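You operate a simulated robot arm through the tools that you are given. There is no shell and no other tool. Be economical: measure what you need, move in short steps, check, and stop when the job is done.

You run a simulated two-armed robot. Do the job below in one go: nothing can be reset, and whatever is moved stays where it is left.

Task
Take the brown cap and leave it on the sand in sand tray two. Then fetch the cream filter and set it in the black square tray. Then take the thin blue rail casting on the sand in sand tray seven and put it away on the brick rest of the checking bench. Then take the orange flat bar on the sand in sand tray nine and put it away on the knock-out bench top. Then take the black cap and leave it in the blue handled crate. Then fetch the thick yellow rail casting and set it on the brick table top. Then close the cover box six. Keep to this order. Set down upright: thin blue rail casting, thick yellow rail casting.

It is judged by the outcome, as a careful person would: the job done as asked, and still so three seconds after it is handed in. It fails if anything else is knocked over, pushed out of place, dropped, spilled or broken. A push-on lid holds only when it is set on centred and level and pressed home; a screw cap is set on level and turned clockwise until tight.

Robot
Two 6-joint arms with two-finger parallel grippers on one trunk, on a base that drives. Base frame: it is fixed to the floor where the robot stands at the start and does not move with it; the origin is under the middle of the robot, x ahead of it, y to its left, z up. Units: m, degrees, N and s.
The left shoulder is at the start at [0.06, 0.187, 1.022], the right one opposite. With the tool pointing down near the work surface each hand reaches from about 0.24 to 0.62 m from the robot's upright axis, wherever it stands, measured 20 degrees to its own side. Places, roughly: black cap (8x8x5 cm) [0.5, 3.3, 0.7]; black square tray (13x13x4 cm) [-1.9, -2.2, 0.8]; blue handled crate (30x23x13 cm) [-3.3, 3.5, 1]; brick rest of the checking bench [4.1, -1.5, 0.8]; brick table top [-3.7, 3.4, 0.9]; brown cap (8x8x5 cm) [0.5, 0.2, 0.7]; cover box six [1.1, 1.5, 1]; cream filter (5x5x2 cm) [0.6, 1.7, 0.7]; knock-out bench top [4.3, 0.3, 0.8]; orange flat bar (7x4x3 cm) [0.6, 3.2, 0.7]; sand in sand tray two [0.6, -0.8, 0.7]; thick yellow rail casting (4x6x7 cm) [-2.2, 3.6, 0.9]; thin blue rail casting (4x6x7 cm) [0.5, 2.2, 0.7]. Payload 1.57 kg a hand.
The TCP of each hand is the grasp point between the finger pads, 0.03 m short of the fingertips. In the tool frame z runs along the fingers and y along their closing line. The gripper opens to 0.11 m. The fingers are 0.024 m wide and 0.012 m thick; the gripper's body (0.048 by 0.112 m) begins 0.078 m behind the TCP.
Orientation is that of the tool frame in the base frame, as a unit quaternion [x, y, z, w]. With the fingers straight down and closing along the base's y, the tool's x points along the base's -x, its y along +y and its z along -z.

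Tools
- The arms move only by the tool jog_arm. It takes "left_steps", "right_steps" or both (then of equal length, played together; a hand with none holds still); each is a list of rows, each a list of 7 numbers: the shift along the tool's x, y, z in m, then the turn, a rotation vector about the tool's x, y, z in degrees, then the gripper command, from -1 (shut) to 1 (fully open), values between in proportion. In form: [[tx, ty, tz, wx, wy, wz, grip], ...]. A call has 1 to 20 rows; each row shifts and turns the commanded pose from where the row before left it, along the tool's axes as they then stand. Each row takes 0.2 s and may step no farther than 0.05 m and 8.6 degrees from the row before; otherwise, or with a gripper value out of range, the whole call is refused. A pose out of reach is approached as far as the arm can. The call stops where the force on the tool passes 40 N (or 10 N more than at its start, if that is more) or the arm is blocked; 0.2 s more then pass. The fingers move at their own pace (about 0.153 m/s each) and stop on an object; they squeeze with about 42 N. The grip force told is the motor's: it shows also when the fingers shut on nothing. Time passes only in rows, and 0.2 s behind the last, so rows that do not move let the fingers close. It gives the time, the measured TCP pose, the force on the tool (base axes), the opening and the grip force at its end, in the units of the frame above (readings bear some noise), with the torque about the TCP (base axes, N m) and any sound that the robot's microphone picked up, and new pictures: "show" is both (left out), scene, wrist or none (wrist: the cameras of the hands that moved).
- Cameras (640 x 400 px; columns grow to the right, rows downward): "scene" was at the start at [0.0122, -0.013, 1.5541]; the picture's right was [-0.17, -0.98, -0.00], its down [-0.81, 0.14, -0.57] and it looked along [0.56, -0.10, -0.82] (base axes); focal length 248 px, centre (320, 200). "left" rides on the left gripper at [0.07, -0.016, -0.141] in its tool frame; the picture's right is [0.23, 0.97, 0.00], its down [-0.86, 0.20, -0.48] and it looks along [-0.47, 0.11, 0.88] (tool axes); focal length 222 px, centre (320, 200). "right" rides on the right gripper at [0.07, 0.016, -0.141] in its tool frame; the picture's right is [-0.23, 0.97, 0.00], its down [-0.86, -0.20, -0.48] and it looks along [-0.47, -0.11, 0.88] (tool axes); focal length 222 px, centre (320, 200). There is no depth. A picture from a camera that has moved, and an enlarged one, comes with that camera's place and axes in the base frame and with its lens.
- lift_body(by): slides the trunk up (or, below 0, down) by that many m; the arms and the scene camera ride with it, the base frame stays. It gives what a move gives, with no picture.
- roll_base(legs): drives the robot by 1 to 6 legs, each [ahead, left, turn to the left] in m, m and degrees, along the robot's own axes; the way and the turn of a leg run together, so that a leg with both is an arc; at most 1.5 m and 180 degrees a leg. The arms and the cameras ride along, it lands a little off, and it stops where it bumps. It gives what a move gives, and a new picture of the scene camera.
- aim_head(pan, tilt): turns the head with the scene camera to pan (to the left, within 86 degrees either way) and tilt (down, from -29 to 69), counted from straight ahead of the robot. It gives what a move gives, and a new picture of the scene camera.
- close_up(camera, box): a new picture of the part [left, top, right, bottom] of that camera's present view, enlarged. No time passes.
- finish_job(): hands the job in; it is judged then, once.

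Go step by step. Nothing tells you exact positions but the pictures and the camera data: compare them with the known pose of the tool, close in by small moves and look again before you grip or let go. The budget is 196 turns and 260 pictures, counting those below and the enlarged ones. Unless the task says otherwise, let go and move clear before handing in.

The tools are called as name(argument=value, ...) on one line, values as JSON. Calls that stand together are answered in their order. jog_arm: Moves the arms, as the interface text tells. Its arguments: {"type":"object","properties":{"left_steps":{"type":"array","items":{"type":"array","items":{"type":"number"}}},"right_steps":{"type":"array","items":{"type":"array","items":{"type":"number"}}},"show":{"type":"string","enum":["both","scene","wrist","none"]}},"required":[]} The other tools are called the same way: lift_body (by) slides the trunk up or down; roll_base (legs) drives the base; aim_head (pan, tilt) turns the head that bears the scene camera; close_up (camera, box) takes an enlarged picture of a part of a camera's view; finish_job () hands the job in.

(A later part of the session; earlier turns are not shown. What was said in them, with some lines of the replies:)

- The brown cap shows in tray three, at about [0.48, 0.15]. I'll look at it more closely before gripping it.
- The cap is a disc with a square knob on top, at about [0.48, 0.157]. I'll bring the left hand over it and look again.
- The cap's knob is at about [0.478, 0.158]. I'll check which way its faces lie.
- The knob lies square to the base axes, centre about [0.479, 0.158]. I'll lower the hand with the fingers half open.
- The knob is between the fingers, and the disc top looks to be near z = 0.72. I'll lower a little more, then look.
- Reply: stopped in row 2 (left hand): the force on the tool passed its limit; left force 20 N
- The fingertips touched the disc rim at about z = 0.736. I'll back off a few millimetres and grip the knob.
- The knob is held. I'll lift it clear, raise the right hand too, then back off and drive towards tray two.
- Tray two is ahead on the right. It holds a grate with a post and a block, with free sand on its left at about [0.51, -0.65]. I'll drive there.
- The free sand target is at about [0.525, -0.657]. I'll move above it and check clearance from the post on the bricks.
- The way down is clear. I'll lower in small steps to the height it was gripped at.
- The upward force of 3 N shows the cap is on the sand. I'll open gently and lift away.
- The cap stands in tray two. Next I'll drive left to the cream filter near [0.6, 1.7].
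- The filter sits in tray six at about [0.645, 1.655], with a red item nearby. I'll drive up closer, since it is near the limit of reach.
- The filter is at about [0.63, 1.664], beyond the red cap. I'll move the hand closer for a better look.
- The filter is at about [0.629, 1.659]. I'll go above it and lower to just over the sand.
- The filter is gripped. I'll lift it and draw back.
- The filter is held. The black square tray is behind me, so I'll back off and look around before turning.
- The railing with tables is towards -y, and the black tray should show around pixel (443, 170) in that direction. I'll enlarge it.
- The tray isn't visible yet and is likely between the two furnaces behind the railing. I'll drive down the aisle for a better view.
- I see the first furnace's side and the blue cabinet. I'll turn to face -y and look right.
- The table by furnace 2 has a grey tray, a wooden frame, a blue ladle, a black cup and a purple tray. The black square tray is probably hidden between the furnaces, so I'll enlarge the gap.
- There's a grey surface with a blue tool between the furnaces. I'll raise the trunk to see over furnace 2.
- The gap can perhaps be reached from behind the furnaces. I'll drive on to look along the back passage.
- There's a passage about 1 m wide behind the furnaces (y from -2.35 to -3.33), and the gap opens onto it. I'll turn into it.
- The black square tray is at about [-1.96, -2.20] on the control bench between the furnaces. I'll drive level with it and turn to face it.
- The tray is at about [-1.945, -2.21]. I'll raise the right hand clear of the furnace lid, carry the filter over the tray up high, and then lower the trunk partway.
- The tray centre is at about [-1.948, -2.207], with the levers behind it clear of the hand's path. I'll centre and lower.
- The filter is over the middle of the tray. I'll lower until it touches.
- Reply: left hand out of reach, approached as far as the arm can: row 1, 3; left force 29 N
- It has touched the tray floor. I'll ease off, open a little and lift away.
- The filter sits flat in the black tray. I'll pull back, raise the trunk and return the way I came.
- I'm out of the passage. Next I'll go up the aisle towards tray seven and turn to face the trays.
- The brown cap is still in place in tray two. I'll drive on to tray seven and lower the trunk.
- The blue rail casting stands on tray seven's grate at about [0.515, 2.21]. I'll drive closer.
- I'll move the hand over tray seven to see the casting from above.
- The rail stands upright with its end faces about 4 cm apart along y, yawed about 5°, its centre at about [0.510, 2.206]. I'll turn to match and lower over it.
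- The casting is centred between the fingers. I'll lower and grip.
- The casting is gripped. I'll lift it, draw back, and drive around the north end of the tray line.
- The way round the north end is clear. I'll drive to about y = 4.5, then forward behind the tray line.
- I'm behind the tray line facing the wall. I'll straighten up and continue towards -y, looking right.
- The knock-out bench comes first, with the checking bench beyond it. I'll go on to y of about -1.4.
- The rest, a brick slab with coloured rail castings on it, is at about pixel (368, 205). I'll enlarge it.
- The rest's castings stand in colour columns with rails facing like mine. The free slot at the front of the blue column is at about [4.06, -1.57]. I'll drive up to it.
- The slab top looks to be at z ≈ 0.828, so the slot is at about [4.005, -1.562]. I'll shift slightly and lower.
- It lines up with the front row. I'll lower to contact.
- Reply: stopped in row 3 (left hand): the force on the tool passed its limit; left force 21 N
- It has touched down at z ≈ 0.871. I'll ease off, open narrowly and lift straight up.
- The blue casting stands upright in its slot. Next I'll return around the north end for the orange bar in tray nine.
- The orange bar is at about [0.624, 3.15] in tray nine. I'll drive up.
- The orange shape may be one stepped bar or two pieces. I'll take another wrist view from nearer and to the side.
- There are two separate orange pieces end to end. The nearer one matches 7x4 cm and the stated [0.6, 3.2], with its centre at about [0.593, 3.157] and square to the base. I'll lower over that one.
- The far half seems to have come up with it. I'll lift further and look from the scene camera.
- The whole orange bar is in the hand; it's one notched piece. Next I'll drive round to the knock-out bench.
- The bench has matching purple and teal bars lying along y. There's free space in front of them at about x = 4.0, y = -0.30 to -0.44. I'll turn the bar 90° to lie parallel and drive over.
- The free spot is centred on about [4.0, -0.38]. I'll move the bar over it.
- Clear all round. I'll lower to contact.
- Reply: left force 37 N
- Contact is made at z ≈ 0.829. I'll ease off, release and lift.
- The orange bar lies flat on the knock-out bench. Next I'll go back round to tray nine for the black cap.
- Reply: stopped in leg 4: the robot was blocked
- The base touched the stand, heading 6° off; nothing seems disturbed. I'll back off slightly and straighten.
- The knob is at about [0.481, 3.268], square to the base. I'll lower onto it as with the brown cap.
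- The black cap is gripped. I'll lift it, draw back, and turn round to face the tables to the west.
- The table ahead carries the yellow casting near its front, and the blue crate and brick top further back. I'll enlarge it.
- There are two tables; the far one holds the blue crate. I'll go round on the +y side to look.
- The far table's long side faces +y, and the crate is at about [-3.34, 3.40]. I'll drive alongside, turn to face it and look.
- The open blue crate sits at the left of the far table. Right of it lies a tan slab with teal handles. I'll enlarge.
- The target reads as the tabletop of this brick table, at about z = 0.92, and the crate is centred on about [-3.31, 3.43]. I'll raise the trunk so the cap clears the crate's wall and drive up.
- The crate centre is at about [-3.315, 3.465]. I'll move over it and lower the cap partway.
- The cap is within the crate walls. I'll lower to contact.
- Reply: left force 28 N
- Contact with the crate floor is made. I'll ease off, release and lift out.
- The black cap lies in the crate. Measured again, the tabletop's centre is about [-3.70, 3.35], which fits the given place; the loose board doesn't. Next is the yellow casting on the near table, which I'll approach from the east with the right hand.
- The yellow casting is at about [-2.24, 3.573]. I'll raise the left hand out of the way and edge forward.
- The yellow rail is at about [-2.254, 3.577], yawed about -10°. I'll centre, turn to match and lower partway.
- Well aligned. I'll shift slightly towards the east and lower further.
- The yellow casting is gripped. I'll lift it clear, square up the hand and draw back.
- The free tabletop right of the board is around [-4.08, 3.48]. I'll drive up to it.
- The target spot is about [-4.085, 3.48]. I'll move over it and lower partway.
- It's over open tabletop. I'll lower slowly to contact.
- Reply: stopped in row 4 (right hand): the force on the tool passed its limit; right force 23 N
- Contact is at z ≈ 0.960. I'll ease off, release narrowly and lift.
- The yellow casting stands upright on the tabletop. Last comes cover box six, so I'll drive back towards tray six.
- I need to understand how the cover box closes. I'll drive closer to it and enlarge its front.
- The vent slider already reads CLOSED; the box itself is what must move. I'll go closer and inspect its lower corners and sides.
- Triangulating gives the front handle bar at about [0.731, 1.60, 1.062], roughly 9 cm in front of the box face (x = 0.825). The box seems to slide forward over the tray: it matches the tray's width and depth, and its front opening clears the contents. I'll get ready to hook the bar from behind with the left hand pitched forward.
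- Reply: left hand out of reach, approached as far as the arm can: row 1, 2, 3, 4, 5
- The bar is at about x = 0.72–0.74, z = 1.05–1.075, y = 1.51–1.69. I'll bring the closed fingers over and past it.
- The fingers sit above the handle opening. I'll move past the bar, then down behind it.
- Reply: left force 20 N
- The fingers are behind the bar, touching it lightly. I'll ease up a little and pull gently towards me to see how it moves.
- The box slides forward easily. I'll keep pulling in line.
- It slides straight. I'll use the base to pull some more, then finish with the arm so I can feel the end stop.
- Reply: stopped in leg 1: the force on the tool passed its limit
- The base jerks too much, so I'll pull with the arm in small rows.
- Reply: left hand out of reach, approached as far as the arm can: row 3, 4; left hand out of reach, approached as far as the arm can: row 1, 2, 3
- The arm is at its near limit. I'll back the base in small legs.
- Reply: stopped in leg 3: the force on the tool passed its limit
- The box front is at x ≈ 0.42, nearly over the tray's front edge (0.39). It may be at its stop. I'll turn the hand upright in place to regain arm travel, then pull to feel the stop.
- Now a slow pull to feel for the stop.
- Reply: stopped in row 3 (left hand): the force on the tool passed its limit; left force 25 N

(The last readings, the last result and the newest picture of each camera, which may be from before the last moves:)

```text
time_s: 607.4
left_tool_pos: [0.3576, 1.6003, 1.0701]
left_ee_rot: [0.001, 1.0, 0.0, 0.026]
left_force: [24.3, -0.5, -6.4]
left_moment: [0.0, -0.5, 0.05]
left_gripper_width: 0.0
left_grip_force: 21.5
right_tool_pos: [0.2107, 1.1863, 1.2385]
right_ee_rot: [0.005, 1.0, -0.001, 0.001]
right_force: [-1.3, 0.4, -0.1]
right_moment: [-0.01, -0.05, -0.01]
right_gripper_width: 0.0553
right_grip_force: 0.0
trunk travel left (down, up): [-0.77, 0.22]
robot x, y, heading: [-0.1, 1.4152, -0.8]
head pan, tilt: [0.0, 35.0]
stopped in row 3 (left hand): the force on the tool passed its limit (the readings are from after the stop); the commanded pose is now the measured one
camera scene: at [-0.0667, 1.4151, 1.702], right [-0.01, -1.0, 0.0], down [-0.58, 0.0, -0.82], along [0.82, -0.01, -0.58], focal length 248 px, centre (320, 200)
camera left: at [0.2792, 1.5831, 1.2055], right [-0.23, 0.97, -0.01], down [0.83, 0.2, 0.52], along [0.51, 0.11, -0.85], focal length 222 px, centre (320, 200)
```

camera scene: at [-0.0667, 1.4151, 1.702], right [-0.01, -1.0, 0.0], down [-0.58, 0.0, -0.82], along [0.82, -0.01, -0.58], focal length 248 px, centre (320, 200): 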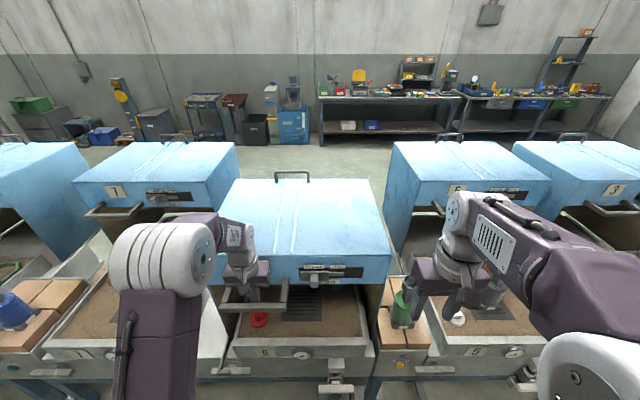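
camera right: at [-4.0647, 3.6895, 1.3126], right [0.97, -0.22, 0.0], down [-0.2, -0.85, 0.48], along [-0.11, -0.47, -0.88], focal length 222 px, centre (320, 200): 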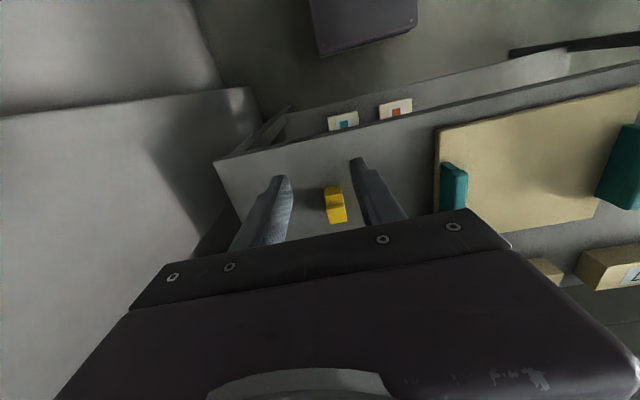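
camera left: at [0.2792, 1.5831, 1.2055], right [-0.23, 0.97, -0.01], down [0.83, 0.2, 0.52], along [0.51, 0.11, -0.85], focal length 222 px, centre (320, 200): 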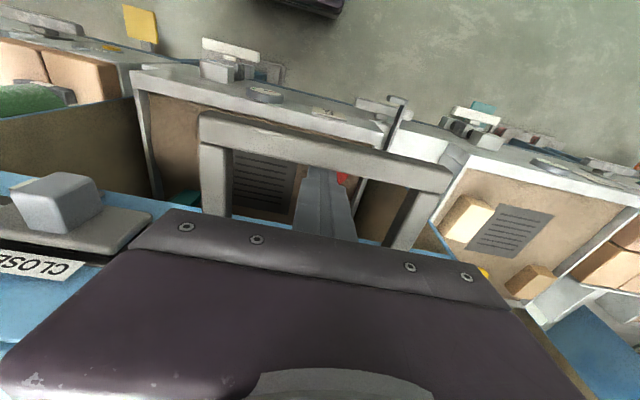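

It's firmly stopped, where before it slid freely. There is a hooked rod at the left-front corner; I'll look whether it is a latch.

close_up(camera="left", box=[330, 60, 530, 260])

close_up(camera="scene", box=[170, 270, 330, 390])

```text
2.00 times, centred on (430, 160) of left
camera zoom: at [0.2792, 1.5831, 1.2055], right [-0.23, 0.97, -0.01], down [0.83, 0.2, 0.52], along [0.51, 0.11, -0.85], focal length 444 px, centre (100, 280)
```

zoom: 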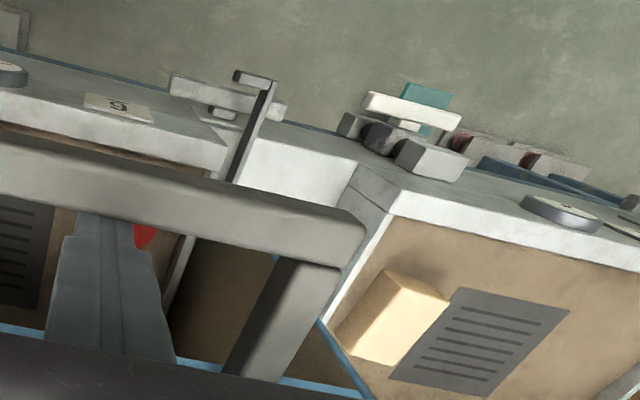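

```text
3.33 times, centred on (250, 330) of scene
camera zoom: at [-0.0667, 1.4151, 1.702], right [-0.01, -1.0, 0.0], down [-0.58, 0.0, -0.82], along [0.82, -0.01, -0.58], focal length 826 px, centre (553, -233)
```

zoom: 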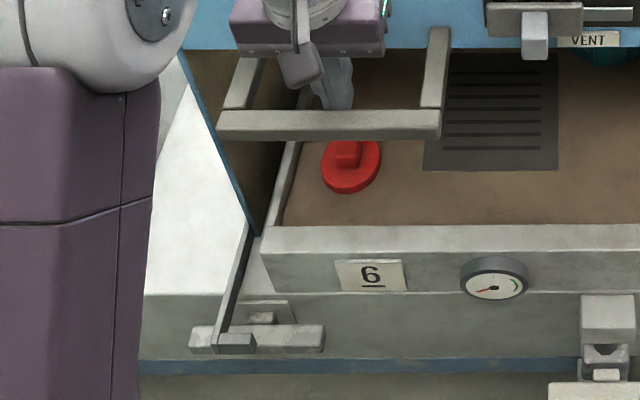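

The box's hook rod has reached its catch bar at the bench front, and the box is firmly at its stop over the tray. I'll unhook the hand, lift and back away, then check it stays.

jog_arm(left_steps=[[-0.015, 0, 0, 0, 0, 0, -1], [0, 0, -0.03, 0, 0, 0, -1], [0, 0, -0.04, 0, 0, 0, -1], [0, 0, -0.04, 0, 0, 0, -1], [0, 0, -0.03, 0, 0, 0, -1], [0.04, 0, 0, 0, 0, 0, -1], [0.04, 0, 0, 0, 0, 0, -1], [0.03, 0, 0, 0, 0, 0, -1]], show="none")

roll_base(legs=[[-0.5, 0, 0]])

close_up(camera="scene", box=[200, 120, 440, 300])

```text
time_s: 609.2
left_tool_pos: [0.2497, 1.6004, 1.2045]
left_ee_rot: [0.0, 1.0, 0.001, 0.021]
left_force: [-0.8, 0.5, 0.2]
left_moment: [-0.03, 0.0, -0.01]
left_gripper_width: 0.0
left_grip_force: 21.6
right_tool_pos: [0.2076, 1.1866, 1.2398]
right_ee_rot: [0.005, 1.0, -0.003, 0.002]
right_force: [-0.8, 0.6, 0.9]
right_moment: [0.03, 0.01, -0.03]
right_gripper_width: 0.0548
right_grip_force: 0.1
trunk travel left (down, up): [-0.77, 0.22]
robot x, y, heading: [-0.0987, 1.4148, -0.3]
head pan, tilt: [0.0, 35.0]
```

```text
time_s: 612.2
left_tool_pos: [-0.2667, 1.6062, 1.2046]
left_ee_rot: [-0.005, 1.0, 0.001, 0.02]
left_force: [0.6, -0.1, -0.3]
left_moment: [0.0, 0.02, 0.0]
left_gripper_width: 0.0
left_grip_force: 21.5
right_tool_pos: [-0.3027, 1.1905, 1.2405]
right_ee_rot: [-0.001, 1.0, -0.001, 0.001]
right_force: [1.0, -0.3, 0.1]
right_moment: [0.04, 0.04, 0.01]
right_gripper_width: 0.0546
right_grip_force: 0.2
trunk travel left (down, up): [-0.77, 0.22]
robot x, y, heading: [-0.6136, 1.4142, 0.4]
head pan, tilt: [0.0, 35.0]
camera scene: at [-0.5831, 1.4161, 1.7025], right [0.0, -1.0, 0.0], down [-0.57, 0.0, -0.82], along [0.82, 0.0, -0.57], focal length 248 px, centre (320, 200)
```

scene: 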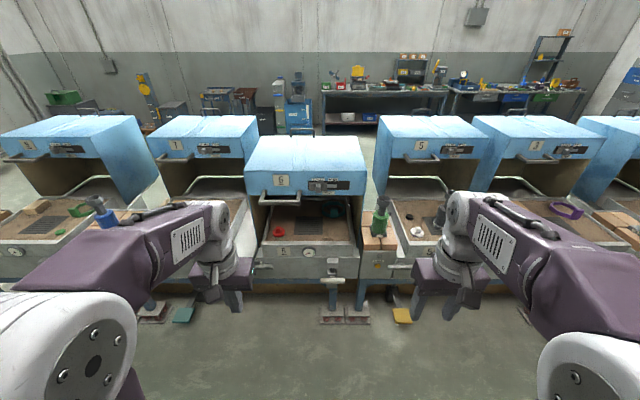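

```text
2.22 times, centred on (320, 210) of scene
camera zoom: at [-0.5831, 1.4161, 1.7025], right [0.0, -1.0, 0.0], down [-0.57, 0.0, -0.82], along [0.82, 0.0, -0.57], focal length 550 px, centre (320, 178)
```

zoom: 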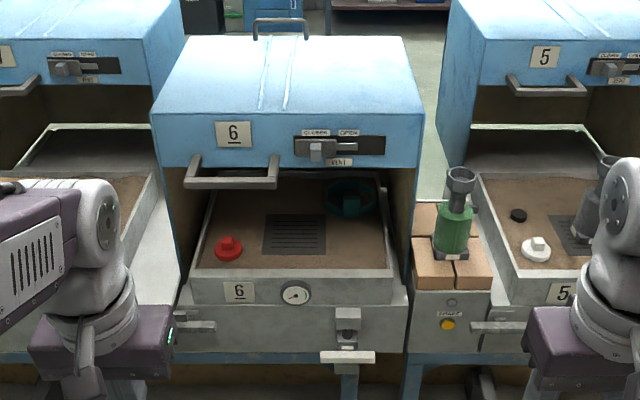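

Cover box six stayed forward over its tray at the stop, and both hands are clear. Every item has been placed in order, so I'm handing in.

finish_job()

```text
The job is handed in.
```

All seven steps were done in the order asked and handed in; no result came back, so whether it passed is not known. The notes below come from what the cameras and force readings showed.

- **Brown cap:** it is on the sand in sand tray two.
- **Cream filter:** it sits flat in the black square tray.
- **Thin blue rail casting:** it stands upright on the brick rest of the checking bench.
- **Orange flat bar:** it lies flat on the knock-out bench top. The bar turned out to be one notched piece longer than the 7 cm listed.
- **Black cap:** it is in the blue handled crate.
- **Thick yellow rail casting:** it stands upright on the bare tabletop. I took "brick table top" to mean the table itself, not the loose tan board with teal handles lying on it.
- **Cover box six:** I pulled it forward over its tray until it hit a firm stop, and it stayed there. The front of the box is open below its handle by design, so I judged "closed" by the stop and by the box covering the tray.

The base bumped the tray nine stand once while driving up; nothing looked disturbed.
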